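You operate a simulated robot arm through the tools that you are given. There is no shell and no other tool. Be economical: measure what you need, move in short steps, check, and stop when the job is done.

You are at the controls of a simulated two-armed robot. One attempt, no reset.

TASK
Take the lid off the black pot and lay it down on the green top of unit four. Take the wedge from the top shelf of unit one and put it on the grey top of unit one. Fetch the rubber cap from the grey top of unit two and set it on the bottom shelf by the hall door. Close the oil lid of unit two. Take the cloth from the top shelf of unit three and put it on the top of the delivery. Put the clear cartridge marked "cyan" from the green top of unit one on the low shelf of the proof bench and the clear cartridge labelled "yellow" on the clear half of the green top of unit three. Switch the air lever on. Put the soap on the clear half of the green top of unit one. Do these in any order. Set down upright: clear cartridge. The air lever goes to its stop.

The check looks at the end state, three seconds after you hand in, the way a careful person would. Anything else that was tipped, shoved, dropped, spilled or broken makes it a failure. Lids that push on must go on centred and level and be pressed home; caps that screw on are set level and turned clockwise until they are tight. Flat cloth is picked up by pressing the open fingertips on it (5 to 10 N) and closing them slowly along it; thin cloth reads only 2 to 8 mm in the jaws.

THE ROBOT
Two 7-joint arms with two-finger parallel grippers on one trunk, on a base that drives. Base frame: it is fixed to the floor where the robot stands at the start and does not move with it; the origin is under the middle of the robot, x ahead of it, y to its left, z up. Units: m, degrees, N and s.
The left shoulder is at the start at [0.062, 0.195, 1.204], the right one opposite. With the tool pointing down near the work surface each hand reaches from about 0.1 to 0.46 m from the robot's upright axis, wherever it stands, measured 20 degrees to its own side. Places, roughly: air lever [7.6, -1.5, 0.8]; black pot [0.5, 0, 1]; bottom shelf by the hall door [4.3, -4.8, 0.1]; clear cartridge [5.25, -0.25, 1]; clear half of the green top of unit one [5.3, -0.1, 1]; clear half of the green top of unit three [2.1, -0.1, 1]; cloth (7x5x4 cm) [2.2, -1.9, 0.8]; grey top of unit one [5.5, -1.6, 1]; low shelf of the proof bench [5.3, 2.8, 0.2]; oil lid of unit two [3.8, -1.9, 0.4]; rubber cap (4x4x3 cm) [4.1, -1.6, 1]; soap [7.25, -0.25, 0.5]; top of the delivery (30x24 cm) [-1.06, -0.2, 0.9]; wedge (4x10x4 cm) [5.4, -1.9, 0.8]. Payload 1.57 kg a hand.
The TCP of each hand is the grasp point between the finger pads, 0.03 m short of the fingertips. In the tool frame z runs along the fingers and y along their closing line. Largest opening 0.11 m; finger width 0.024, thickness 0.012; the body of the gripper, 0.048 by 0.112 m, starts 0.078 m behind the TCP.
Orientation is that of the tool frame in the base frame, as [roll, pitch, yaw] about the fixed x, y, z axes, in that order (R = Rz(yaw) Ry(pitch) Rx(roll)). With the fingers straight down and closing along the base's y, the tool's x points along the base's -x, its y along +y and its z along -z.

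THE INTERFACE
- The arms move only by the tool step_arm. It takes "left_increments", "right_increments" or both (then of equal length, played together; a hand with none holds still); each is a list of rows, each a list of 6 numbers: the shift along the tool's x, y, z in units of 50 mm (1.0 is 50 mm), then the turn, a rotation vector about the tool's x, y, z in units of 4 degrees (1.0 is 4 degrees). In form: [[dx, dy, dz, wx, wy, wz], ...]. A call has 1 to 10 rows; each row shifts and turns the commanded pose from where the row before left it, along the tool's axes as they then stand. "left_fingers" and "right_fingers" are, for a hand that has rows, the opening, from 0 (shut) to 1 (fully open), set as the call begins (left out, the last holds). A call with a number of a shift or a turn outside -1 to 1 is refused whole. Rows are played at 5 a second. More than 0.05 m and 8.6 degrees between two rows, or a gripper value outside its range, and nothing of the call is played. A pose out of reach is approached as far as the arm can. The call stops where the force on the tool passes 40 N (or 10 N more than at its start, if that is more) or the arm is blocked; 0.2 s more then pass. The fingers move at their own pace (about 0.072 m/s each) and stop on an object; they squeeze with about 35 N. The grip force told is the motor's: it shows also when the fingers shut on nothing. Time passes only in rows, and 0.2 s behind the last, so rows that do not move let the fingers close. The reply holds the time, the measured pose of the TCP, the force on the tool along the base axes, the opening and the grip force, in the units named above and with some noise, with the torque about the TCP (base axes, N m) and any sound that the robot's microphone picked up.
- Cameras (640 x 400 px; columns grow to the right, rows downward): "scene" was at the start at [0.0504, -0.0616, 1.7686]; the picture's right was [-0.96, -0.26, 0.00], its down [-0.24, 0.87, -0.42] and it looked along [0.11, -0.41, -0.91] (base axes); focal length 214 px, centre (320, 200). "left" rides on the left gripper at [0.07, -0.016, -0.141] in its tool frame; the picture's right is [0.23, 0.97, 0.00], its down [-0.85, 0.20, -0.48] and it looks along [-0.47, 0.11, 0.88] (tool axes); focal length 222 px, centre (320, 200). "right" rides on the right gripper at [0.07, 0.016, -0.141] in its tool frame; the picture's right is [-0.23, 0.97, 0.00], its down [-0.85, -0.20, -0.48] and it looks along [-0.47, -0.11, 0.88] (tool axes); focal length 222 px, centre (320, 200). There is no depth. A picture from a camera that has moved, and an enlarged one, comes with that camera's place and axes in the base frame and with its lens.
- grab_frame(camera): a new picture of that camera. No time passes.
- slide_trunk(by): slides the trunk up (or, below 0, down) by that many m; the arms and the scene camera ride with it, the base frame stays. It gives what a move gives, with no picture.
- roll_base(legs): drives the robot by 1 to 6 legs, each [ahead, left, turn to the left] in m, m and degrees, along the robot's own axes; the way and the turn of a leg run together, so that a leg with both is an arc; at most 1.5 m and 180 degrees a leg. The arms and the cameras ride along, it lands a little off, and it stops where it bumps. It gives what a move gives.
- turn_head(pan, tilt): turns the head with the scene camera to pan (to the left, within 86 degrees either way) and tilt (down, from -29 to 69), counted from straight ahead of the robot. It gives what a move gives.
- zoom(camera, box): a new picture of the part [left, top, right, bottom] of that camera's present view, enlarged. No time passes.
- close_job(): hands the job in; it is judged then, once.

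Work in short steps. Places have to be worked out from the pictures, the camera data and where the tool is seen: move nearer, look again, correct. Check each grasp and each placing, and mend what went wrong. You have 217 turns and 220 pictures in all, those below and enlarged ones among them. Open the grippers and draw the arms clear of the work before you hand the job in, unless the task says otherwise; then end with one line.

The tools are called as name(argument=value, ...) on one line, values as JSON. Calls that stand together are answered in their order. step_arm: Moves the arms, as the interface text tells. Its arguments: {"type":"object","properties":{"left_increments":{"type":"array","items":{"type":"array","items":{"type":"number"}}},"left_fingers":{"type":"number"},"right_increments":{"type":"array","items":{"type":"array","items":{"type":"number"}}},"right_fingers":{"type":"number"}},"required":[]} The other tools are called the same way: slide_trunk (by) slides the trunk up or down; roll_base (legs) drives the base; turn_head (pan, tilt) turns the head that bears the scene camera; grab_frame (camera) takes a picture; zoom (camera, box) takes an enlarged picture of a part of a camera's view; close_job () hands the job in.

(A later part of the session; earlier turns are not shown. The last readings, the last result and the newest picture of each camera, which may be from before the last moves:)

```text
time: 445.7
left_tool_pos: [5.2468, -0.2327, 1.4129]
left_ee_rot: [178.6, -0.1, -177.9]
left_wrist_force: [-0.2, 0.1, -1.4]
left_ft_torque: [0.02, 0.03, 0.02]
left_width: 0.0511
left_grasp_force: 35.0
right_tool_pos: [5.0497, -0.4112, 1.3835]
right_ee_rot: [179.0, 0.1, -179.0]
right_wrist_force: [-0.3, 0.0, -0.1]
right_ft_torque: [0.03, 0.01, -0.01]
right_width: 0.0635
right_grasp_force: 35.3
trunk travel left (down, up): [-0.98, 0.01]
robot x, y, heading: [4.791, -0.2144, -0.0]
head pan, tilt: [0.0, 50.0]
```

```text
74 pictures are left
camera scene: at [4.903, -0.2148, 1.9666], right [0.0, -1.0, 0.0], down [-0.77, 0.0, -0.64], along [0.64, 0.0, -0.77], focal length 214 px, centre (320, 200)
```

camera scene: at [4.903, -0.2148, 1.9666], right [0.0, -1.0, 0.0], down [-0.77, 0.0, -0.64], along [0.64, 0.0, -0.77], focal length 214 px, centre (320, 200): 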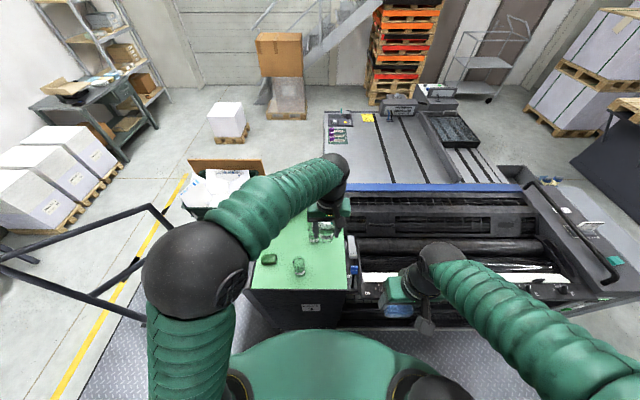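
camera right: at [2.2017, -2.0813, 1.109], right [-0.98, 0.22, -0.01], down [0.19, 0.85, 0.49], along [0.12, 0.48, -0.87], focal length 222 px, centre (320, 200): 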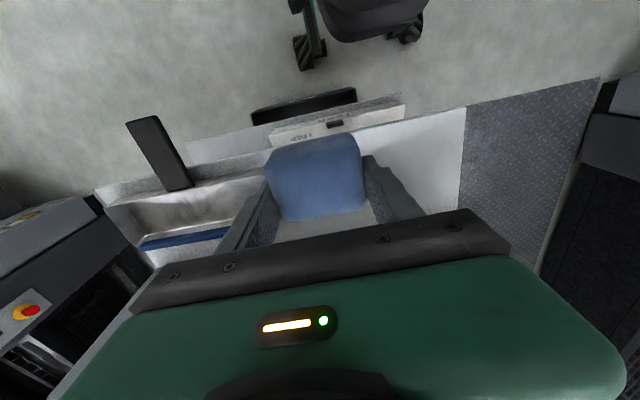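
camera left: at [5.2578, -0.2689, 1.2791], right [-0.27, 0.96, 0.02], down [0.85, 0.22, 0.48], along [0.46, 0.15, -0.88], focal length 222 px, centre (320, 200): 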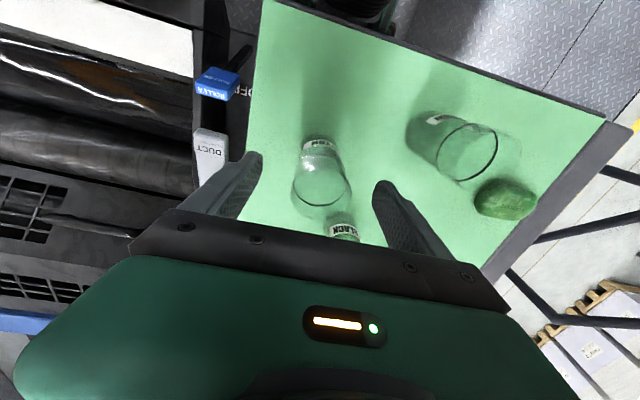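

Drive north past the rail end and face the proof bench (+y).

roll_base(legs=[[0, 1.45, 0], [0, 0.4, 0], [0, 0, 90], [0, -0.5, 0]])

turn_head(pan=0, tilt=45)

grab_frame(camera="scene")

```text
time: 461.5
left_tool_pos: [5.2891, 2.1097, 1.4152]
left_ee_rot: [178.8, -0.2, -88.2]
left_wrist_force: [-0.7, 0.2, -1.2]
left_ft_torque: [-0.04, -0.01, 0.01]
left_width: 0.0497
left_grasp_force: 35.4
right_tool_pos: [5.4677, 1.914, 1.3834]
right_ee_rot: [179.2, 0.2, -89.3]
right_wrist_force: [0.3, -0.6, 0.7]
right_ft_torque: [0.0, 0.01, 0.0]
right_width: 0.0638
right_grasp_force: 35.3
trunk travel left (down, up): [-0.98, 0.01]
robot x, y, heading: [5.2678, 1.6563, 89.7]
head pan, tilt: [0.0, 50.0]
```

```text
time: 462.1
left_tool_pos: [5.2984, 2.1097, 1.414]
left_ee_rot: [178.6, 0.0, -88.2]
left_wrist_force: [0.9, -0.4, -1.2]
left_ft_torque: [0.03, 0.0, 0.01]
left_width: 0.0498
left_grasp_force: 34.9
right_tool_pos: [5.4754, 1.914, 1.3824]
right_ee_rot: [178.9, 0.0, -89.3]
right_wrist_force: [0.3, -0.6, 0.4]
right_ft_torque: [-0.01, -0.01, 0.0]
right_width: 0.0639
right_grasp_force: 35.0
trunk travel left (down, up): [-0.98, 0.01]
robot x, y, heading: [5.273, 1.66, 89.6]
head pan, tilt: [0.0, 45.0]
```

```text
73 pictures are left
camera scene: at [5.283, 1.7717, 1.9735], right [1.0, 0.0, 0.0], down [-0.01, -0.71, -0.71], along [0.0, 0.71, -0.71], focal length 214 px, centre (320, 200)
```

scene: 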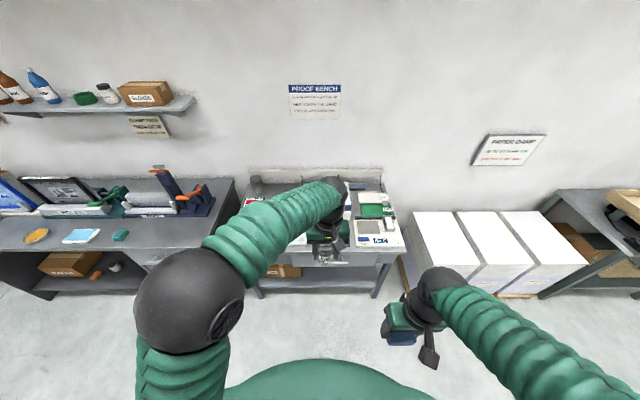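

zoom(camera="scene", box=[230, 190, 420, 310])

```text
3.33 times, centred on (325, 250) of scene
camera zoom: at [5.283, 1.7717, 1.9735], right [1.0, 0.0, 0.0], down [-0.01, -0.71, -0.71], along [0.0, 0.71, -0.71], focal length 715 px, centre (303, 33)
```

zoom: 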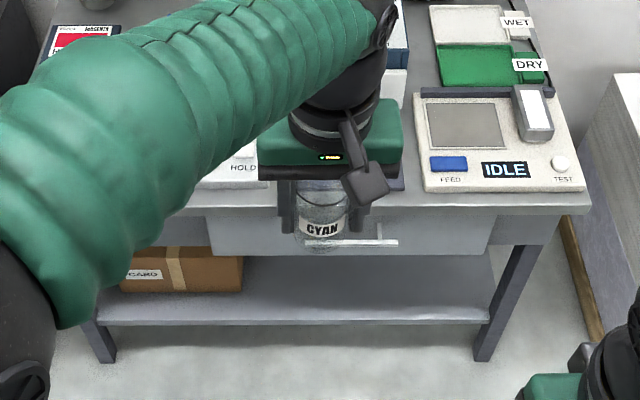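

The low shelf (z≈0.2) sits under a drawer, so the cartridge should be held with the hand pitched forward. I'll set it on the free floor here, regrasp it pitched, then slide it onto the shelf. Lower the trunk first.

slide_trunk(by=-0.4)

slide_trunk(by=-0.4)

slide_trunk(by=-0.16)

grab_frame(camera="scene")

zoom(camera="left", box=[200, 60, 440, 210])

```text
time: 466.0
left_tool_pos: [5.2939, 2.1087, 1.0137]
left_ee_rot: [178.6, 0.0, -88.2]
left_wrist_force: [0.3, -0.4, -1.0]
left_ft_torque: [-0.04, -0.01, 0.01]
left_width: 0.0496
left_grasp_force: 35.6
right_tool_pos: [5.4712, 1.9127, 0.9827]
right_ee_rot: [179.0, 0.2, -89.2]
right_wrist_force: [1.1, 0.2, -0.4]
right_ft_torque: [-0.01, -0.02, -0.03]
right_width: 0.0639
right_grasp_force: 35.6
trunk travel left (down, up): [-0.58, 0.41]
robot x, y, heading: [5.2716, 1.6534, 89.5]
head pan, tilt: [0.0, 45.0]
```

```text
time: 469.8
left_tool_pos: [5.2926, 2.1092, 0.6151]
left_ee_rot: [178.7, -0.1, -88.2]
left_wrist_force: [-0.4, -0.4, -1.1]
left_ft_torque: [-0.03, 0.01, -0.01]
left_width: 0.049
left_grasp_force: 35.0
right_tool_pos: [5.4716, 1.9132, 0.5831]
right_ee_rot: [179.0, 0.2, -89.3]
right_wrist_force: [-0.6, 0.4, 0.1]
right_ft_torque: [0.03, 0.0, 0.0]
right_width: 0.0639
right_grasp_force: 35.2
trunk travel left (down, up): [-0.18, 0.81]
robot x, y, heading: [5.2759, 1.6586, 90.0]
head pan, tilt: [0.0, 45.0]
```

```text
time: 471.6
left_tool_pos: [5.2929, 2.1081, 0.4542]
left_ee_rot: [178.7, -0.2, -88.2]
left_wrist_force: [0.4, -1.0, -1.8]
left_ft_torque: [-0.04, 0.0, -0.03]
left_width: 0.0488
left_grasp_force: 35.5
right_tool_pos: [5.4711, 1.9121, 0.4226]
right_ee_rot: [179.0, 0.1, -89.3]
right_wrist_force: [0.2, 0.0, -0.8]
right_ft_torque: [0.02, 0.02, -0.01]
right_width: 0.0642
right_grasp_force: 34.7
trunk travel left (down, up): [-0.02, 0.97]
robot x, y, heading: [5.274, 1.66, 89.6]
head pan, tilt: [0.0, 45.0]
```

```text
71 pictures are left
camera scene: at [5.2758, 1.7701, 1.0136], right [1.0, 0.0, 0.0], down [0.0, -0.71, -0.71], along [0.0, 0.71, -0.71], focal length 214 px, centre (320, 200)
```

scene: 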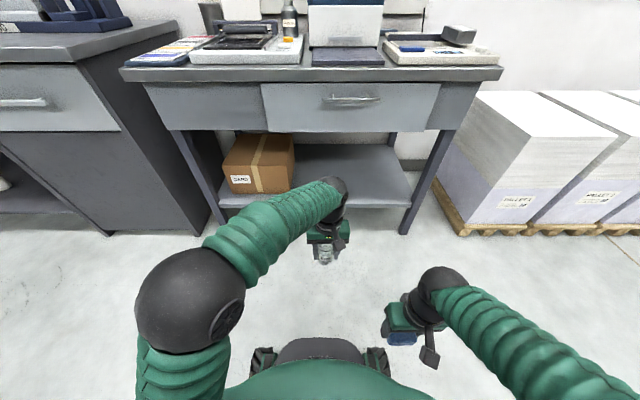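

```text
2.67 times, centred on (320, 135) of left
camera zoom: at [5.3155, 2.0405, 0.5952], right [-0.97, -0.26, 0.02], down [-0.21, 0.85, 0.48], along [-0.14, 0.46, -0.88], focal length 592 px, centre (320, 373)
```

zoom: 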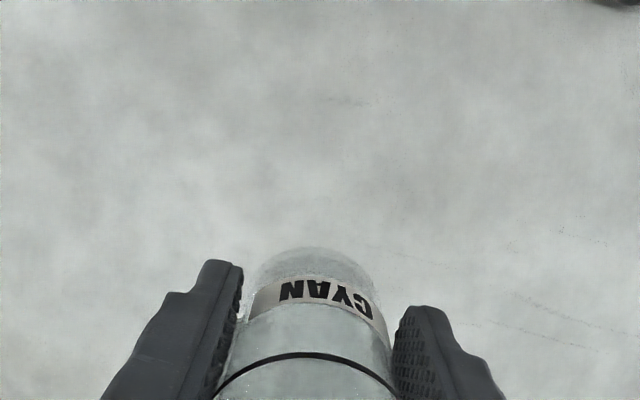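

The grip width is creeping (0.0514→0.0488), so set it down promptly.

step_arm(left_increments=[[0, 0, 0.95, 0, 0, 0], [0, 0, 0.95, 0, 0, 0], [0, 0, 0.95, 0, 0, 0], [0, 0, 0.95, 0, 0, 0], [0, 0, 0.95, 0, 0, 0], [0, 0, 0.95, 0, 0, 0], [0, 0, 0.95, 0, 0, 0], [0, 0, 0.4, 0, 0, 0]])

zoom(camera="left", box=[200, 60, 440, 210])

zoom(camera="scene", box=[260, 170, 400, 290])

```text
time: 473.4
left_tool_pos: [5.2873, 2.1078, 0.1008]
left_ee_rot: [178.6, 0.0, -88.3]
left_wrist_force: [-0.3, 0.8, -1.4]
left_ft_torque: [0.02, 0.03, 0.02]
left_width: 0.0489
left_grasp_force: 35.1
right_tool_pos: [5.4709, 1.9129, 0.4232]
right_ee_rot: [179.1, 0.2, -89.3]
right_wrist_force: [0.5, 0.0, 0.2]
right_ft_torque: [-0.04, 0.03, 0.02]
right_width: 0.0639
right_grasp_force: 35.7
trunk travel left (down, up): [-0.02, 0.97]
robot x, y, heading: [5.2697, 1.6567, 89.9]
head pan, tilt: [0.0, 45.0]
```

```text
2.67 times, centred on (320, 135) of left
camera zoom: at [5.3091, 2.039, 0.2414], right [-0.97, -0.26, 0.02], down [-0.21, 0.85, 0.48], along [-0.14, 0.46, -0.88], focal length 592 px, centre (320, 373)
```

zoom: 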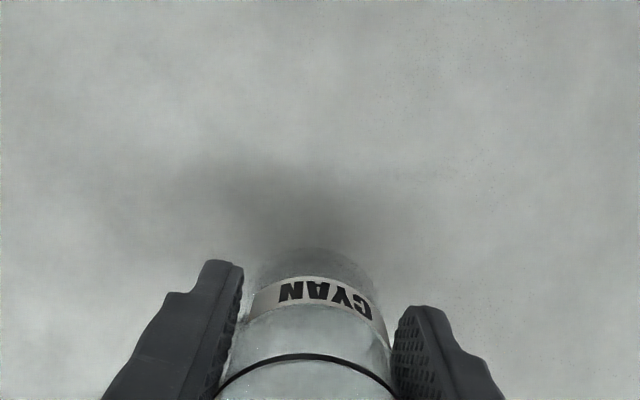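

```text
3.33 times, centred on (330, 230) of scene
camera zoom: at [5.2761, 1.7705, 1.0136], right [1.0, 0.0, 0.0], down [0.0, -0.71, -0.71], along [0.0, 0.71, -0.71], focal length 715 px, centre (287, 100)
```

zoom: 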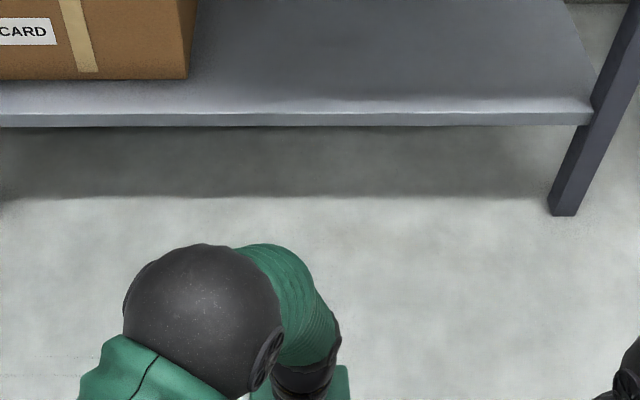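

Shelf top refined to z≈0.26, front y≈2.51, free x 5.15–5.65. Continue lowering to the floor.

step_arm(left_increments=[[0, 0, 0.4, 0, 0, 0], [0, 0, 0.16, 0, 0, 0], [0, 0, 0, 0, 0, 0]])

step_arm(left_increments=[[0, 0, 0.1, 0, 0, 0], [0, 0, 0, 0, 0, 0]])

step_arm(left_increments=[[0, 0, 0.1, 0, 0, 0], [0, 0, 0, 0, 0, 0]])

```text
time: 474.2
left_tool_pos: [5.2859, 2.1103, 0.0751]
left_ee_rot: [178.6, -0.1, -88.1]
left_wrist_force: [0.5, 0.8, -1.3]
left_ft_torque: [-0.04, -0.01, 0.0]
left_width: 0.0488
left_grasp_force: 34.8
right_tool_pos: [5.4712, 1.9128, 0.423]
right_ee_rot: [179.1, 0.1, -89.3]
right_wrist_force: [-0.4, -0.3, -0.1]
right_ft_torque: [-0.01, 0.02, 0.01]
right_width: 0.0639
right_grasp_force: 35.0
trunk travel left (down, up): [-0.02, 0.97]
robot x, y, heading: [5.2709, 1.6577, 89.7]
head pan, tilt: [0.0, 45.0]
```

```text
time: 474.8
left_tool_pos: [5.2843, 2.1103, 0.069]
left_ee_rot: [178.7, -0.1, -88.2]
left_wrist_force: [-0.1, -0.1, -1.9]
left_ft_torque: [0.02, -0.03, 0.02]
left_width: 0.0487
left_grasp_force: 35.2
right_tool_pos: [5.4711, 1.9127, 0.422]
right_ee_rot: [179.0, 0.1, -89.4]
right_wrist_force: [-1.3, 0.4, -0.1]
right_ft_torque: [-0.01, -0.02, -0.04]
right_width: 0.064
right_grasp_force: 34.9
trunk travel left (down, up): [-0.02, 0.97]
robot x, y, heading: [5.2737, 1.6555, 89.9]
head pan, tilt: [0.0, 45.0]
```

```text
time: 475.4
left_tool_pos: [5.284, 2.1083, 0.0641]
left_ee_rot: [178.6, 0.0, -88.1]
left_wrist_force: [-2.1, -2.6, 6.1]
left_ft_torque: [0.01, -0.1, 0.02]
left_width: 0.0486
left_grasp_force: 35.1
right_tool_pos: [5.4706, 1.9123, 0.4227]
right_ee_rot: [179.1, 0.1, -89.3]
right_wrist_force: [-0.1, 0.2, -1.2]
right_ft_torque: [-0.04, 0.01, -0.01]
right_width: 0.0639
right_grasp_force: 35.3
trunk travel left (down, up): [-0.02, 0.97]
robot x, y, heading: [5.2716, 1.6593, 89.6]
head pan, tilt: [0.0, 45.0]
```

On the floor. Release, rise clear, and check that it stands.

step_arm(left_increments=[[0, 0, 0, 0, 0, 0], [0, 0, 0, 0, 0, 0], [0, 0, 0, 0, 0, 0], [0, 0, -0.6, 0, 0, 0], [0, 0, -0.9, 0, 0, 0], [0, 0, -0.9, 0, 0, 0], [0, 0, -0.9, 0, 0, 0]], left_fingers=1)

grab_frame(camera="left")

```text
time: 477.0
left_tool_pos: [5.2866, 2.1089, 0.2294]
left_ee_rot: [178.7, -0.2, -88.0]
left_wrist_force: [-0.3, -1.2, 1.0]
left_ft_torque: [0.01, -0.01, 0.02]
left_width: 0.11
left_grasp_force: 0.0
right_tool_pos: [5.4714, 1.9121, 0.4239]
right_ee_rot: [178.9, 0.1, -89.3]
right_wrist_force: [0.4, -0.2, 0.2]
right_ft_torque: [-0.01, -0.01, 0.0]
right_width: 0.0639
right_grasp_force: 34.8
trunk travel left (down, up): [-0.02, 0.97]
robot x, y, heading: [5.2724, 1.658, 89.8]
head pan, tilt: [0.0, 45.0]
```

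```text
67 pictures are left
camera left: at [5.3085, 2.041, 0.3699], right [-0.97, -0.26, 0.02], down [-0.22, 0.85, 0.48], along [-0.15, 0.46, -0.88], focal length 222 px, centre (320, 200)
```

left: 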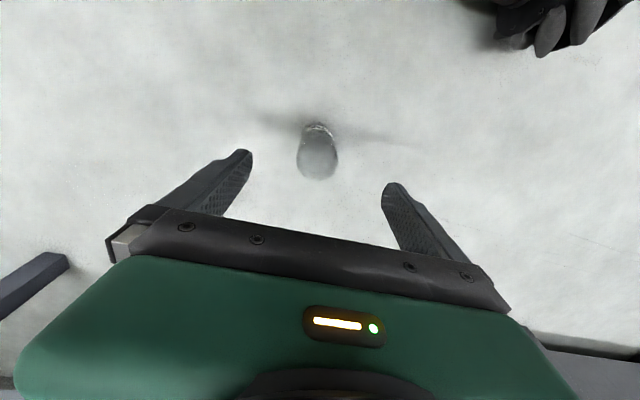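

Standing at [5.283,2.11]. Shift the base so the cartridge lies ahead of my left shoulder, then pitch the hand ~48°.

roll_base(legs=[[-0.12, 0, 0], [0, -0.22, 0]])

step_arm(left_increments=[[-0.2, 0.9, -0.2, 0, 0, 0], [-0.2, 0.9, -0.2, 0, 0, 0], [-0.2, 0.9, 0, 0, 0, 0], [-0.2, 0.9, 0, 0, 0, 0], [0, 0.9, 0, 0, -1, 0], [0, 0, 0, 0, -1, 0], [0, 0, 0, 0, -1, 0], [0, 0, 0, 0, -1, 0], [0, 0, 0, 0, -1, 0], [0, 0, 0, 0, -1, 0]])

step_arm(left_increments=[[0, 0, 0, 0, -1, 0], [0, 0, 0, 0, -1, 0], [0, 0, 0, 0, -1, 0], [0, 0, 0, 0, -1, 0], [0, 0, 0, 0, -1, 0], [0, 0, 0, 0, -1, 0]])

grab_frame(camera="left")

```text
time: 479.6
left_tool_pos: [5.5052, 1.9886, 0.231]
left_ee_rot: [178.7, 0.0, -88.1]
left_wrist_force: [-0.6, 0.7, 0.5]
left_ft_torque: [-0.03, 0.0, -0.01]
left_width: 0.11
left_grasp_force: 0.1
right_tool_pos: [5.6903, 1.7911, 0.4229]
right_ee_rot: [179.0, 0.0, -89.2]
right_wrist_force: [0.4, 0.3, -1.3]
right_ft_torque: [0.0, 0.01, -0.01]
right_width: 0.064
right_grasp_force: 34.7
trunk travel left (down, up): [-0.02, 0.97]
robot x, y, heading: [5.4903, 1.5347, 89.7]
head pan, tilt: [0.0, 45.0]
```

```text
time: 481.8
left_tool_pos: [5.2792, 2.0208, 0.2551]
left_ee_rot: [178.5, 24.1, -88.6]
left_wrist_force: [0.0, 0.4, -0.1]
left_ft_torque: [0.01, 0.03, 0.0]
left_width: 0.1099
left_grasp_force: 0.0
right_tool_pos: [5.6901, 1.7915, 0.4241]
right_ee_rot: [179.0, 0.1, -89.2]
right_wrist_force: [0.6, 0.0, -0.2]
right_ft_torque: [-0.01, 0.04, 0.0]
right_width: 0.0642
right_grasp_force: 35.0
trunk travel left (down, up): [-0.02, 0.97]
robot x, y, heading: [5.4928, 1.5367, 89.7]
head pan, tilt: [0.0, 45.0]
```

```text
time: 483.1
left_tool_pos: [5.2796, 2.0214, 0.2557]
left_ee_rot: [178.1, 48.1, -89.5]
left_wrist_force: [0.5, 0.5, 0.4]
left_ft_torque: [-0.02, 0.0, 0.02]
left_width: 0.1103
left_grasp_force: 0.0
right_tool_pos: [5.6905, 1.7915, 0.424]
right_ee_rot: [179.0, 0.1, -89.2]
right_wrist_force: [0.1, 0.4, -0.7]
right_ft_torque: [0.0, -0.01, -0.02]
right_width: 0.0641
right_grasp_force: 34.4
trunk travel left (down, up): [-0.02, 0.97]
robot x, y, heading: [5.4924, 1.5329, 90.2]
head pan, tilt: [0.0, 45.0]
```

```text
66 pictures are left
camera left: at [5.3029, 1.8697, 0.2974], right [-0.97, -0.19, -0.15], down [-0.19, 0.21, 0.96], along [-0.15, 0.96, -0.24], focal length 222 px, centre (320, 200)
```

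left: 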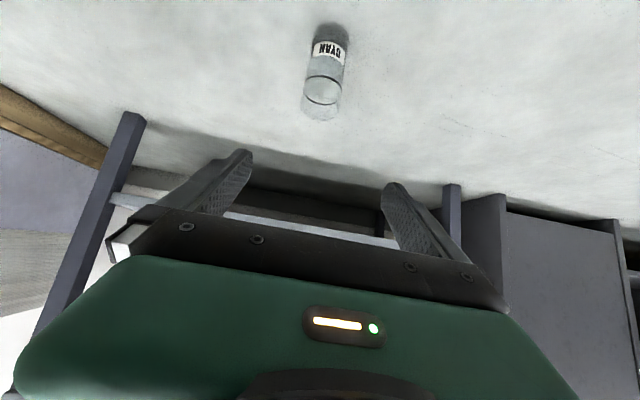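

Hand pitched 48°. Lower to z≈0.07 behind the cartridge, then look.

step_arm(left_increments=[[0.69, 0, 0.62, 0, 0, 0], [0.69, 0, 0.62, 0, 0, 0], [0.69, 0, 0.62, 0, 0, 0], [0.69, -0.05, 0.62, 0, 0, 0]])

grab_frame(camera="left")

```text
time: 484.1
left_tool_pos: [5.281, 2.0186, 0.0709]
left_ee_rot: [178.1, 48.0, -89.4]
left_wrist_force: [0.1, 0.1, -0.3]
left_ft_torque: [0.01, 0.02, 0.02]
left_width: 0.11
left_grasp_force: 0.1
right_tool_pos: [5.69, 1.7906, 0.4233]
right_ee_rot: [179.1, 0.1, -89.3]
right_wrist_force: [-0.1, 0.3, -0.2]
right_ft_torque: [-0.01, 0.04, 0.04]
right_width: 0.064
right_grasp_force: 34.8
trunk travel left (down, up): [-0.02, 0.97]
robot x, y, heading: [5.4945, 1.5371, 89.5]
head pan, tilt: [0.0, 45.0]
```

```text
65 pictures are left
camera left: at [5.3039, 1.8683, 0.1127], right [-0.97, -0.19, -0.15], down [-0.19, 0.21, 0.96], along [-0.15, 0.96, -0.24], focal length 222 px, centre (320, 200)
```

left: 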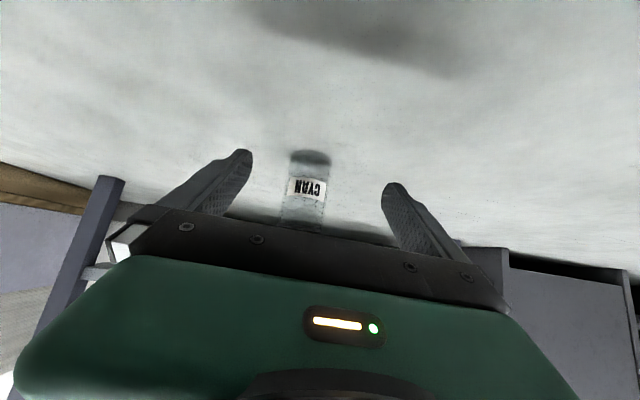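

Centred in x; cartridge ≈[5.283,2.12]. Advance 10 cm horizontally.

step_arm(left_increments=[[-0.45, 0, 0.5, 0, 0, 0], [-0.45, 0, 0.5, 0, 0, 0], [-0.45, 0, 0.5, 0, 0, 0]])

grab_frame(camera="left")

```text
time: 484.9
left_tool_pos: [5.2754, 2.1195, 0.07]
left_ee_rot: [178.0, 48.0, -89.4]
left_wrist_force: [-0.1, 0.2, 0.1]
left_ft_torque: [-0.04, -0.05, -0.02]
left_width: 0.1097
left_grasp_force: 0.0
right_tool_pos: [5.6898, 1.7903, 0.4226]
right_ee_rot: [179.1, 0.0, -89.3]
right_wrist_force: [-0.5, 0.0, -1.0]
right_ft_torque: [0.02, 0.01, 0.01]
right_width: 0.0639
right_grasp_force: 35.1
trunk travel left (down, up): [-0.02, 0.97]
robot x, y, heading: [5.4934, 1.5337, 89.9]
head pan, tilt: [0.0, 45.0]
```

```text
64 pictures are left
camera left: at [5.2983, 1.9691, 0.1115], right [-0.97, -0.19, -0.15], down [-0.19, 0.21, 0.96], along [-0.15, 0.96, -0.24], focal length 222 px, centre (320, 200)
```

left: 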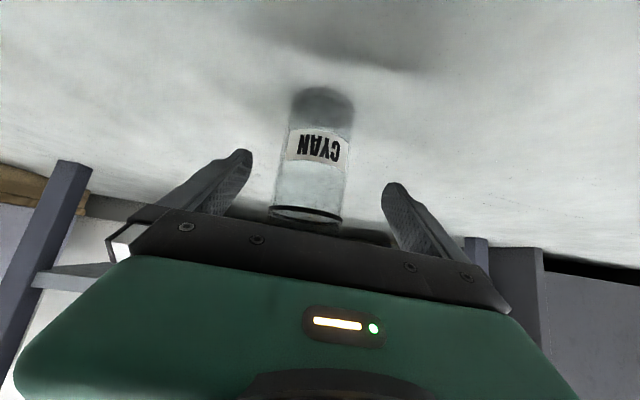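

Nearly there; correct x by 8 mm, then close slowly.

step_arm(left_increments=[[0, -0.17, 0, 0, 0, 0]], left_fingers=0.62)

step_arm(left_increments=[[0, 0, 0, 0, 0, 0], [0, 0, 0, 0, 0, 0], [0, 0, 0, 0, 0, 0]], left_fingers=0.4)

grab_frame(camera="left")

```text
time: 485.4
left_tool_pos: [5.2831, 2.1205, 0.0702]
left_ee_rot: [178.1, 48.0, -89.3]
left_wrist_force: [-0.3, 0.2, -1.7]
left_ft_torque: [0.0, 0.03, 0.01]
left_width: 0.0682
left_grasp_force: 0.0
right_tool_pos: [5.6904, 1.7912, 0.4239]
right_ee_rot: [179.2, 0.0, -89.3]
right_wrist_force: [-0.2, 0.3, 0.0]
right_ft_torque: [-0.04, -0.02, 0.0]
right_width: 0.0639
right_grasp_force: 35.0
trunk travel left (down, up): [-0.02, 0.97]
robot x, y, heading: [5.4971, 1.5355, 89.7]
head pan, tilt: [0.0, 45.0]
```

```text
time: 486.1
left_tool_pos: [5.2832, 2.1206, 0.0701]
left_ee_rot: [178.1, 48.0, -89.4]
left_wrist_force: [1.3, 1.0, 1.3]
left_ft_torque: [0.04, -0.16, 0.03]
left_width: 0.0512
left_grasp_force: 34.5
right_tool_pos: [5.6892, 1.7916, 0.4233]
right_ee_rot: [179.1, 0.1, -89.3]
right_wrist_force: [0.3, -0.5, 0.2]
right_ft_torque: [0.01, -0.02, 0.01]
right_width: 0.0642
right_grasp_force: 35.0
trunk travel left (down, up): [-0.02, 0.97]
robot x, y, heading: [5.4928, 1.536, 89.7]
head pan, tilt: [0.0, 45.0]
```

```text
63 pictures are left
camera left: at [5.3065, 1.9695, 0.1113], right [-0.97, -0.19, -0.15], down [-0.19, 0.21, 0.96], along [-0.15, 0.96, -0.24], focal length 222 px, centre (320, 200)
```

left: 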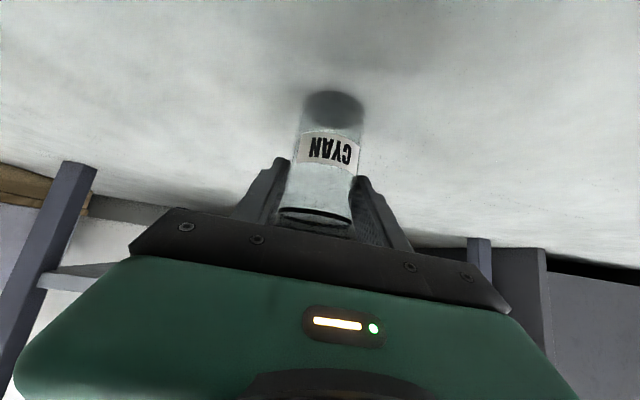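

Gripped upright. Raise 0.28 and drive to put it over the shelf at ≈[5.38,2.59].

slide_trunk(by=0.285)

roll_base(legs=[[0.2, -0.1, 0], [0.23, 0, 0]])

grab_frame(camera="left")

grab_frame(camera="scene")

```text
time: 489.0
left_tool_pos: [5.2829, 2.1215, 0.3557]
left_ee_rot: [178.1, 48.0, -89.4]
left_wrist_force: [-0.3, 0.7, -1.5]
left_ft_torque: [0.01, 0.02, 0.02]
left_width: 0.0516
left_grasp_force: 35.2
right_tool_pos: [5.6908, 1.7904, 0.7088]
right_ee_rot: [179.0, -0.1, -89.2]
right_wrist_force: [-0.1, 0.0, -0.1]
right_ft_torque: [0.02, 0.03, 0.02]
right_width: 0.064
right_grasp_force: 35.1
trunk travel left (down, up): [-0.305, 0.685]
robot x, y, heading: [5.4935, 1.5357, 89.8]
head pan, tilt: [0.0, 45.0]
```

```text
time: 492.0
left_tool_pos: [5.3839, 2.5417, 0.354]
left_ee_rot: [178.1, 47.9, -89.3]
left_wrist_force: [1.0, 0.5, -1.4]
left_ft_torque: [0.05, 0.05, 0.0]
left_width: 0.0514
left_grasp_force: 34.9
right_tool_pos: [5.7908, 2.2136, 0.7093]
right_ee_rot: [179.1, -0.2, -89.0]
right_wrist_force: [-0.3, 1.0, 0.2]
right_ft_torque: [0.0, -0.02, 0.0]
right_width: 0.0637
right_grasp_force: 35.1
trunk travel left (down, up): [-0.305, 0.685]
robot x, y, heading: [5.5953, 1.9591, 90.1]
head pan, tilt: [0.0, 45.0]
```

```text
62 pictures are left
camera left: at [5.4075, 2.3915, 0.3956], right [-0.97, -0.19, -0.15], down [-0.19, 0.21, 0.96], along [-0.15, 0.96, -0.24], focal length 222 px, centre (320, 200)
```

left: 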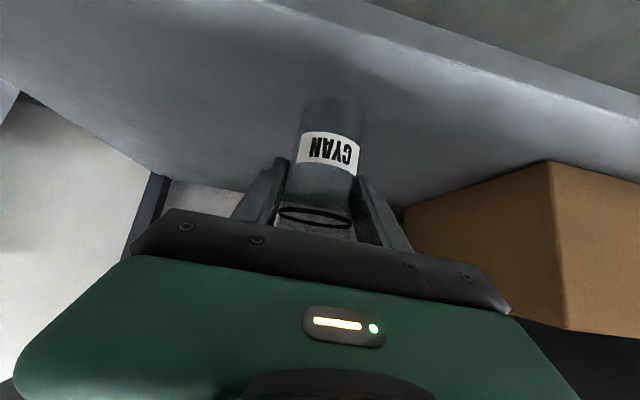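

```text
61 pictures are left
camera scene: at [5.5962, 2.0723, 1.2984], right [1.0, 0.0, 0.0], down [0.0, -0.71, -0.71], along [0.0, 0.71, -0.71], focal length 214 px, centre (320, 200)
```

scene: 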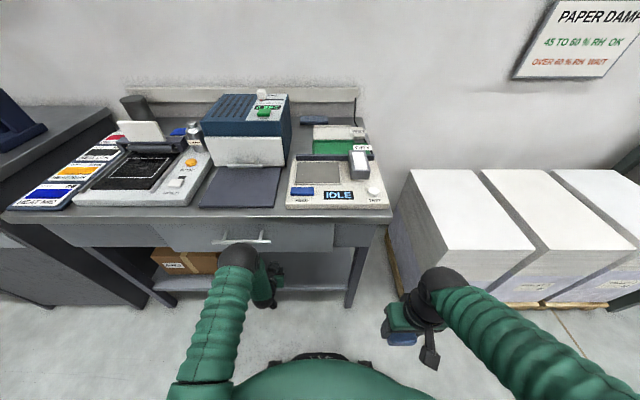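

Advance another 3.5 cm (elbow is near the drawer handle), then lower gently.

roll_base(legs=[[0.035, 0, 0]])

slide_trunk(by=-0.012)

zoom(camera="left", box=[220, 40, 460, 190])

zoom(camera="scene", box=[180, 200, 360, 320])

```text
time: 493.0
left_tool_pos: [5.3847, 2.5651, 0.3529]
left_ee_rot: [178.0, 47.3, -89.3]
left_wrist_force: [1.2, 0.7, -1.8]
left_ft_torque: [0.0, 0.03, -0.03]
left_width: 0.0515
left_grasp_force: 35.2
right_tool_pos: [5.7924, 2.2415, 0.71]
right_ee_rot: [179.1, 0.4, -88.9]
right_wrist_force: [-1.3, -0.8, 0.3]
right_ft_torque: [-0.03, 0.0, -0.02]
right_width: 0.0642
right_grasp_force: 34.6
trunk travel left (down, up): [-0.305, 0.685]
robot x, y, heading: [5.5968, 1.9865, 90.2]
head pan, tilt: [0.0, 45.0]
stopped in leg 1: the robot was blocked; the commanded pose is now the measured one
```

```text
time: 493.6
left_tool_pos: [5.3842, 2.5664, 0.3366]
left_ee_rot: [178.1, 47.1, -89.2]
left_wrist_force: [-0.3, -0.2, -0.7]
left_ft_torque: [-0.01, 0.03, 0.0]
left_width: 0.0512
left_grasp_force: 35.2
right_tool_pos: [5.7917, 2.2451, 0.6955]
right_ee_rot: [179.1, 0.0, -88.9]
right_wrist_force: [0.6, 0.5, -1.0]
right_ft_torque: [0.0, 0.0, -0.02]
right_width: 0.0639
right_grasp_force: 34.9
trunk travel left (down, up): [-0.293, 0.697]
robot x, y, heading: [5.5948, 1.9885, 90.1]
head pan, tilt: [0.0, 45.0]
```

```text
2.67 times, centred on (340, 115) of left
camera zoom: at [5.4078, 2.4162, 0.3805], right [-0.97, -0.19, -0.14], down [-0.19, 0.22, 0.96], along [-0.15, 0.96, -0.25], focal length 592 px, centre (267, 427)
```

zoom: 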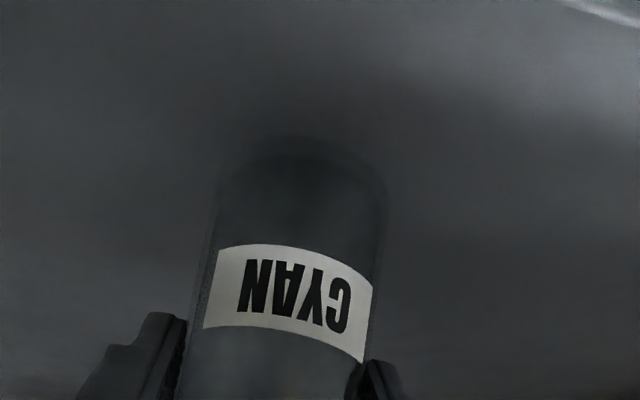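

```text
3.33 times, centred on (270, 260) of scene
camera zoom: at [5.5963, 2.1025, 1.2862], right [1.0, 0.0, 0.0], down [0.0, -0.71, -0.71], along [0.0, 0.71, -0.71], focal length 715 px, centre (487, 0)
```

zoom: 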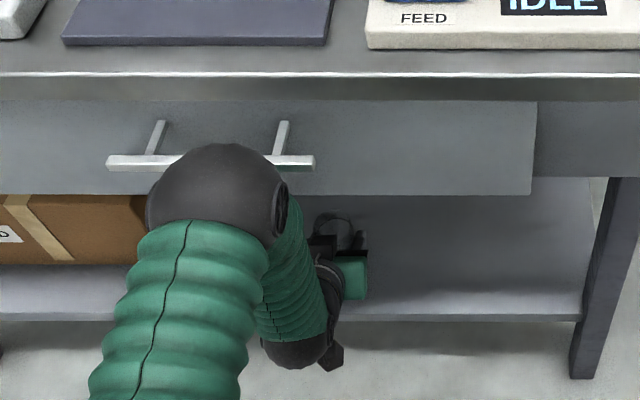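

Elbow touches the drawer handle; back off 8 mm. Cartridge centre stays ~4.5 cm inside the shelf edge. Then lower to contact.

roll_base(legs=[[-0.01, 0, 0]])

slide_trunk(by=-0.005)

slide_trunk(by=-0.005)

slide_trunk(by=-0.005)

```text
time: 494.3
left_tool_pos: [5.3843, 2.557, 0.3383]
left_ee_rot: [178.1, 47.2, -89.3]
left_wrist_force: [-0.6, -0.1, -1.5]
left_ft_torque: [0.01, -0.01, -0.02]
left_width: 0.0513
left_grasp_force: 35.2
right_tool_pos: [5.7917, 2.2346, 0.6955]
right_ee_rot: [179.0, -0.1, -89.0]
right_wrist_force: [-0.2, 0.1, 0.0]
right_ft_torque: [0.04, 0.02, 0.02]
right_width: 0.0639
right_grasp_force: 35.2
trunk travel left (down, up): [-0.293, 0.697]
robot x, y, heading: [5.5957, 1.9804, 90.1]
head pan, tilt: [0.0, 45.0]
```

```text
time: 494.9
left_tool_pos: [5.3846, 2.5562, 0.3327]
left_ee_rot: [178.0, 47.2, -89.3]
left_wrist_force: [-0.2, -0.9, -1.1]
left_ft_torque: [-0.02, -0.03, 0.0]
left_width: 0.0513
left_grasp_force: 34.8
right_tool_pos: [5.7921, 2.233, 0.6906]
right_ee_rot: [179.2, -0.2, -88.9]
right_wrist_force: [-0.1, 0.0, -0.2]
right_ft_torque: [0.04, 0.0, 0.01]
right_width: 0.0639
right_grasp_force: 34.7
trunk travel left (down, up): [-0.288, 0.702]
robot x, y, heading: [5.5953, 1.9815, 90.1]
head pan, tilt: [0.0, 45.0]
```

```text
time: 495.4
left_tool_pos: [5.3847, 2.5578, 0.3286]
left_ee_rot: [178.1, 47.2, -89.3]
left_wrist_force: [-0.3, 0.2, -1.4]
left_ft_torque: [0.0, -0.02, -0.04]
left_width: 0.0516
left_grasp_force: 34.7
right_tool_pos: [5.792, 2.234, 0.6844]
right_ee_rot: [179.2, -0.3, -89.0]
right_wrist_force: [0.1, 0.6, 0.6]
right_ft_torque: [-0.02, 0.0, 0.0]
right_width: 0.064
right_grasp_force: 35.3
trunk travel left (down, up): [-0.283, 0.707]
robot x, y, heading: [5.5952, 1.9796, 89.9]
head pan, tilt: [0.0, 45.0]
```

```text
time: 495.9
left_tool_pos: [5.3843, 2.5551, 0.3227]
left_ee_rot: [178.1, 47.2, -89.3]
left_wrist_force: [0.0, 0.4, -1.2]
left_ft_torque: [-0.02, -0.04, -0.02]
left_width: 0.0511
left_grasp_force: 34.6
right_tool_pos: [5.7924, 2.2334, 0.6798]
right_ee_rot: [179.2, -0.2, -89.0]
right_wrist_force: [0.7, -0.4, -0.7]
right_ft_torque: [-0.03, -0.03, 0.01]
right_width: 0.064
right_grasp_force: 35.1
trunk travel left (down, up): [-0.278, 0.712]
robot x, y, heading: [5.5966, 1.9807, 90.0]
head pan, tilt: [0.0, 45.0]
```

No contact yet at bottom ≈0.253. Look before going further.

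grab_frame(camera="left")

grab_frame(camera="right")

```text
58 pictures are left
camera left: at [5.4078, 2.4059, 0.3666], right [-0.97, -0.19, -0.15], down [-0.19, 0.22, 0.96], along [-0.15, 0.96, -0.25], focal length 222 px, centre (320, 200)
```

left: 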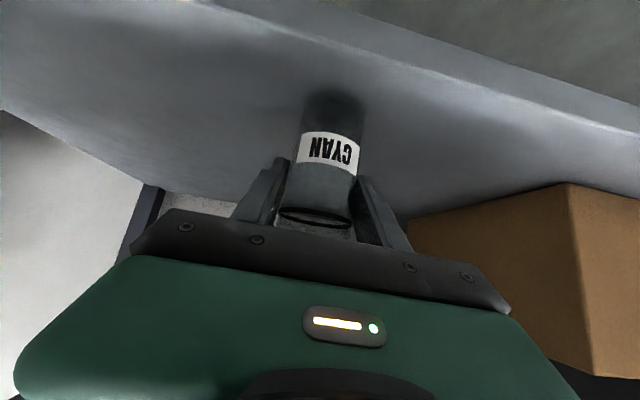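

```text
57 pictures are left
camera right: at [5.7794, 2.164, 0.8212], right [-0.98, 0.21, 0.01], down [0.19, 0.86, 0.47], along [0.09, 0.46, -0.88], focal length 222 px, centre (320, 200)
```

right: 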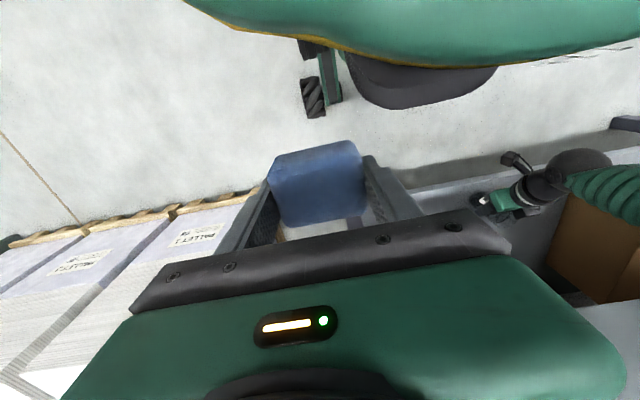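

The cartridge base is ~5 cm inside the front edge and close above the shelf. Keep lowering.

slide_trunk(by=-0.005)

slide_trunk(by=-0.005)

slide_trunk(by=-0.005)

slide_trunk(by=-0.005)

```text
time: 496.5
left_tool_pos: [5.3843, 2.5579, 0.3195]
left_ee_rot: [178.1, 47.5, -89.3]
left_wrist_force: [-1.1, 0.4, 9.3]
left_ft_torque: [0.11, -0.2, 0.0]
left_width: 0.0512
left_grasp_force: 34.9
right_tool_pos: [5.7924, 2.2341, 0.6769]
right_ee_rot: [179.1, 0.0, -89.0]
right_wrist_force: [0.1, -0.8, -0.9]
right_ft_torque: [0.03, 0.03, -0.02]
right_width: 0.0638
right_grasp_force: 35.1
trunk travel left (down, up): [-0.273, 0.717]
robot x, y, heading: [5.5965, 1.9796, 89.9]
head pan, tilt: [0.0, 45.0]
```

```text
time: 497.0
left_tool_pos: [5.3844, 2.5571, 0.3178]
left_ee_rot: [178.0, 47.9, -89.3]
left_wrist_force: [-2.1, -0.8, 29.9]
left_ft_torque: [0.34, -0.53, 0.01]
left_width: 0.0515
left_grasp_force: 35.4
right_tool_pos: [5.7926, 2.2328, 0.6709]
right_ee_rot: [178.9, 0.2, -89.0]
right_wrist_force: [0.9, -0.3, -0.4]
right_ft_torque: [-0.03, 0.02, 0.01]
right_width: 0.064
right_grasp_force: 34.4
trunk travel left (down, up): [-0.268, 0.722]
robot x, y, heading: [5.5912, 1.9782, 90.1]
head pan, tilt: [0.0, 45.0]
```

```text
time: 497.6
left_tool_pos: [5.3848, 2.5561, 0.3104]
left_ee_rot: [178.1, 47.6, -89.3]
left_wrist_force: [-1.5, 2.3, 28.1]
left_ft_torque: [0.32, -0.55, 0.05]
left_width: 0.0514
left_grasp_force: 34.9
right_tool_pos: [5.7919, 2.2331, 0.6661]
right_ee_rot: [179.1, 0.1, -89.0]
right_wrist_force: [0.4, 0.4, -0.3]
right_ft_torque: [-0.01, -0.01, 0.01]
right_width: 0.0641
right_grasp_force: 34.9
trunk travel left (down, up): [-0.263, 0.727]
robot x, y, heading: [5.6018, 1.977, 89.8]
head pan, tilt: [0.0, 45.0]
```

```text
time: 498.1
left_tool_pos: [5.3854, 2.5558, 0.3049]
left_ee_rot: [178.1, 47.6, -89.4]
left_wrist_force: [-0.1, 2.1, 26.4]
left_ft_torque: [0.29, -0.56, 0.05]
left_width: 0.0516
left_grasp_force: 35.2
right_tool_pos: [5.7935, 2.2327, 0.6619]
right_ee_rot: [179.0, 0.1, -89.0]
right_wrist_force: [0.3, -0.2, 0.1]
right_ft_torque: [-0.01, -0.03, -0.01]
right_width: 0.064
right_grasp_force: 35.2
trunk travel left (down, up): [-0.258, 0.732]
robot x, y, heading: [5.5976, 1.9792, 89.9]
head pan, tilt: [0.0, 45.0]
```

Contact (shelf ≈0.25). Ease up 8 mm to unload, then release and inspect.

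slide_trunk(by=0.006)

step_arm(left_increments=[[0, 0, 0, 0, 0, 0], [0, 0, 0, 0, 0, 0], [0, 0, 0, 0, 0, 0]], left_fingers=0.75)

grab_frame(camera="left")

```text
time: 498.7
left_tool_pos: [5.3849, 2.5538, 0.3057]
left_ee_rot: [178.1, 46.8, -89.2]
left_wrist_force: [0.2, 0.7, -0.6]
left_ft_torque: [-0.03, 0.0, 0.02]
left_width: 0.0512
left_grasp_force: 34.5
right_tool_pos: [5.7921, 2.2339, 0.6658]
right_ee_rot: [179.1, -0.1, -89.0]
right_wrist_force: [-0.6, -1.0, -0.8]
right_ft_torque: [-0.03, 0.01, -0.01]
right_width: 0.064
right_grasp_force: 34.7
trunk travel left (down, up): [-0.264, 0.726]
robot x, y, heading: [5.5943, 1.979, 89.9]
head pan, tilt: [0.0, 45.0]
```

```text
time: 499.5
left_tool_pos: [5.3836, 2.5569, 0.309]
left_ee_rot: [178.1, 47.3, -89.3]
left_wrist_force: [-0.7, 1.1, -1.2]
left_ft_torque: [0.01, 0.0, 0.03]
left_width: 0.0826
left_grasp_force: 0.1
right_tool_pos: [5.7921, 2.2325, 0.6666]
right_ee_rot: [179.1, -0.3, -89.0]
right_wrist_force: [-0.8, 0.3, -0.4]
right_ft_torque: [0.0, 0.01, -0.02]
right_width: 0.064
right_grasp_force: 34.6
trunk travel left (down, up): [-0.264, 0.726]
robot x, y, heading: [5.5947, 1.9806, 90.0]
head pan, tilt: [0.0, 45.0]
```

```text
56 pictures are left
camera left: at [5.4079, 2.4059, 0.3526], right [-0.97, -0.19, -0.14], down [-0.19, 0.22, 0.96], along [-0.15, 0.96, -0.25], focal length 222 px, centre (320, 200)
```

left: 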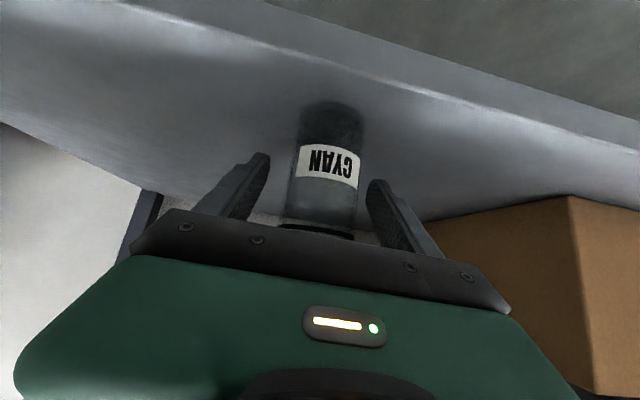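

Stands upright on the shelf. Back straight out and verify.

roll_base(legs=[[-0.4, 0, 0]])

grab_frame(camera="left")

```text
time: 502.0
left_tool_pos: [5.383, 2.1561, 0.3093]
left_ee_rot: [178.0, 47.3, -89.2]
left_wrist_force: [-0.1, -0.3, 0.0]
left_ft_torque: [-0.02, 0.01, 0.0]
left_width: 0.0825
left_grasp_force: 0.1
right_tool_pos: [5.7919, 1.8343, 0.6657]
right_ee_rot: [179.1, -0.3, -88.8]
right_wrist_force: [-0.1, -0.1, -1.0]
right_ft_torque: [0.01, -0.03, 0.02]
right_width: 0.0641
right_grasp_force: 34.8
trunk travel left (down, up): [-0.264, 0.726]
robot x, y, heading: [5.5962, 1.5811, 90.2]
head pan, tilt: [0.0, 45.0]
```

```text
55 pictures are left
camera left: at [5.4074, 2.0045, 0.3529], right [-0.97, -0.19, -0.14], down [-0.19, 0.22, 0.96], along [-0.15, 0.96, -0.25], focal length 222 px, centre (320, 200)
```

left: 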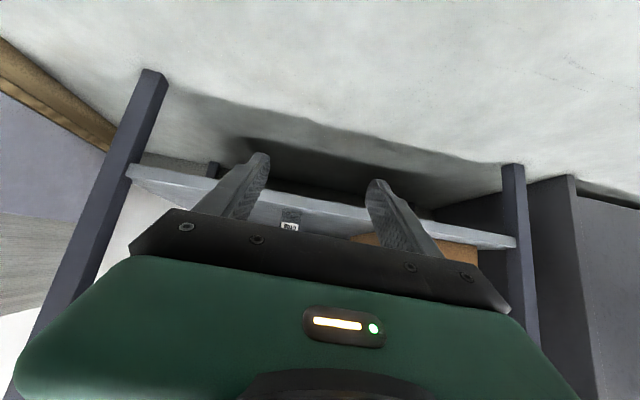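

Cyan done. Restore the hand, raise, and return to unit one for YELLOW.

slide_trunk(by=0.4)

step_arm(left_increments=[[0, 0, 0, 0, 1, 0], [0, 0, 0, 0, 1, 0], [0, 0, 0, 0, 1, 0], [0, 0, 0, 0, 1, 0], [0, 0, 0, 0, 1, 0], [0, 0, 0, 0, 1, 0], [0, 0, 0, 0, 1, 0], [0, 0, 0, 0, 1, 0], [0, 0, 0, 0, 1, 0], [0, 0, 0, 0, 1, 0]])

step_arm(left_increments=[[0, -0.6, -0.5, 0, 1, 0], [0, -0.6, -0.5, 0, 0.8, 0], [0, -0.6, -0.5, 0, 0, 0], [0, -0.6, -0.5, 0, 0, 0], [0, -0.6, -0.5, 0, 0, 0]])

slide_trunk(by=0.31)

roll_base(legs=[[0, 0.82, 0], [0, 0, -90], [0, -1.4, 0]])

turn_head(pan=0, tilt=50)

grab_frame(camera="scene")

```text
time: 505.8
left_tool_pos: [5.3841, 2.1551, 0.7089]
left_ee_rot: [178.1, 47.3, -89.1]
left_wrist_force: [1.1, 0.3, -0.1]
left_ft_torque: [0.01, -0.03, -0.01]
left_width: 0.0825
left_grasp_force: 0.0
right_tool_pos: [5.7924, 1.8355, 1.0656]
right_ee_rot: [179.2, -0.4, -88.8]
right_wrist_force: [-0.3, 0.0, 0.5]
right_ft_torque: [-0.01, 0.0, -0.02]
right_width: 0.0642
right_grasp_force: 35.1
trunk travel left (down, up): [-0.664, 0.326]
robot x, y, heading: [5.597, 1.5784, 90.1]
head pan, tilt: [0.0, 45.0]
```

```text
time: 508.0
left_tool_pos: [5.3832, 2.156, 0.7094]
left_ee_rot: [178.6, 7.3, -87.7]
left_wrist_force: [0.2, 0.0, -0.4]
left_ft_torque: [0.03, -0.06, 0.0]
left_width: 0.0823
left_grasp_force: 0.0
right_tool_pos: [5.7922, 1.833, 1.0655]
right_ee_rot: [179.2, -0.5, -88.9]
right_wrist_force: [-0.6, 0.2, 0.5]
right_ft_torque: [0.02, -0.02, 0.0]
right_width: 0.0638
right_grasp_force: 35.1
trunk travel left (down, up): [-0.664, 0.326]
robot x, y, heading: [5.6021, 1.5787, 89.9]
head pan, tilt: [0.0, 45.0]
```

```text
time: 509.2
left_tool_pos: [5.5367, 2.1551, 0.8306]
left_ee_rot: [178.6, 0.2, -87.6]
left_wrist_force: [-0.3, 0.1, -0.3]
left_ft_torque: [0.0, 0.01, 0.0]
left_width: 0.0825
left_grasp_force: 0.0
right_tool_pos: [5.794, 1.8333, 1.0651]
right_ee_rot: [179.1, -0.4, -88.9]
right_wrist_force: [-0.5, -0.3, -0.9]
right_ft_torque: [0.04, -0.01, 0.0]
right_width: 0.0637
right_grasp_force: 35.3
trunk travel left (down, up): [-0.664, 0.326]
robot x, y, heading: [5.5976, 1.5784, 90.3]
head pan, tilt: [0.0, 45.0]
```

```text
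time: 512.3
left_tool_pos: [5.5352, 2.1554, 1.1399]
left_ee_rot: [178.7, 0.1, -87.7]
left_wrist_force: [0.0, -0.5, -0.1]
left_ft_torque: [-0.02, -0.01, 0.01]
left_width: 0.0827
left_grasp_force: 0.1
right_tool_pos: [5.7936, 1.8337, 1.3748]
right_ee_rot: [179.1, -0.3, -88.8]
right_wrist_force: [0.0, 0.7, -0.6]
right_ft_torque: [0.01, 0.01, -0.05]
right_width: 0.0639
right_grasp_force: 35.0
trunk travel left (down, up): [-0.974, 0.016]
robot x, y, heading: [5.5961, 1.5774, 90.1]
head pan, tilt: [0.0, 45.0]
```

```text
time: 527.1
left_tool_pos: [5.3303, 0.2324, 1.1412]
left_ee_rot: [178.8, 0.1, -179.2]
left_wrist_force: [-0.2, 0.1, 0.3]
left_ft_torque: [-0.01, 0.01, 0.01]
left_width: 0.0825
left_grasp_force: 0.1
right_tool_pos: [5.0025, -0.0158, 1.375]
right_ee_rot: [179.3, -0.4, 179.7]
right_wrist_force: [1.1, -0.6, 0.3]
right_ft_torque: [0.02, 0.0, 0.0]
right_width: 0.0642
right_grasp_force: 35.2
trunk travel left (down, up): [-0.974, 0.016]
robot x, y, heading: [4.7517, 0.1823, -1.3]
head pan, tilt: [0.0, 45.0]
```

```text
time: 527.7
left_tool_pos: [5.3295, 0.2293, 1.1416]
left_ee_rot: [178.6, 0.2, -179.0]
left_wrist_force: [-0.2, 0.2, -0.5]
left_ft_torque: [0.03, 0.03, -0.02]
left_width: 0.0824
left_grasp_force: 0.0
right_tool_pos: [5.0004, -0.0188, 1.3742]
right_ee_rot: [179.2, -0.7, 179.8]
right_wrist_force: [-0.8, 0.0, -0.4]
right_ft_torque: [-0.01, 0.03, 0.02]
right_width: 0.0637
right_grasp_force: 34.8
trunk travel left (down, up): [-0.974, 0.016]
robot x, y, heading: [4.7484, 0.1835, -1.4]
head pan, tilt: [0.0, 50.0]
```

```text
54 pictures are left
camera scene: at [4.8638, 0.1794, 1.9607], right [-0.02, -1.0, 0.0], down [-0.77, 0.02, -0.64], along [0.64, -0.01, -0.77], focal length 214 px, centre (320, 200)
```

scene: 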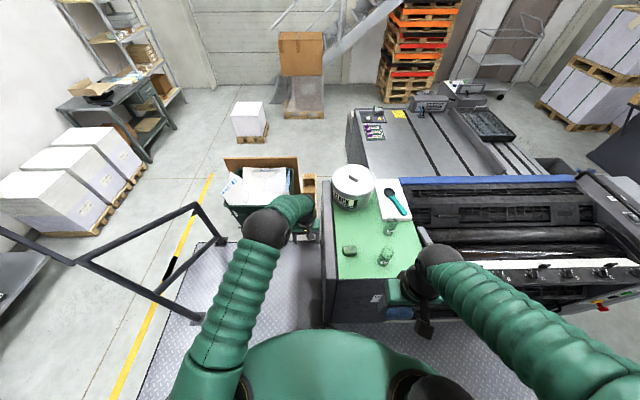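

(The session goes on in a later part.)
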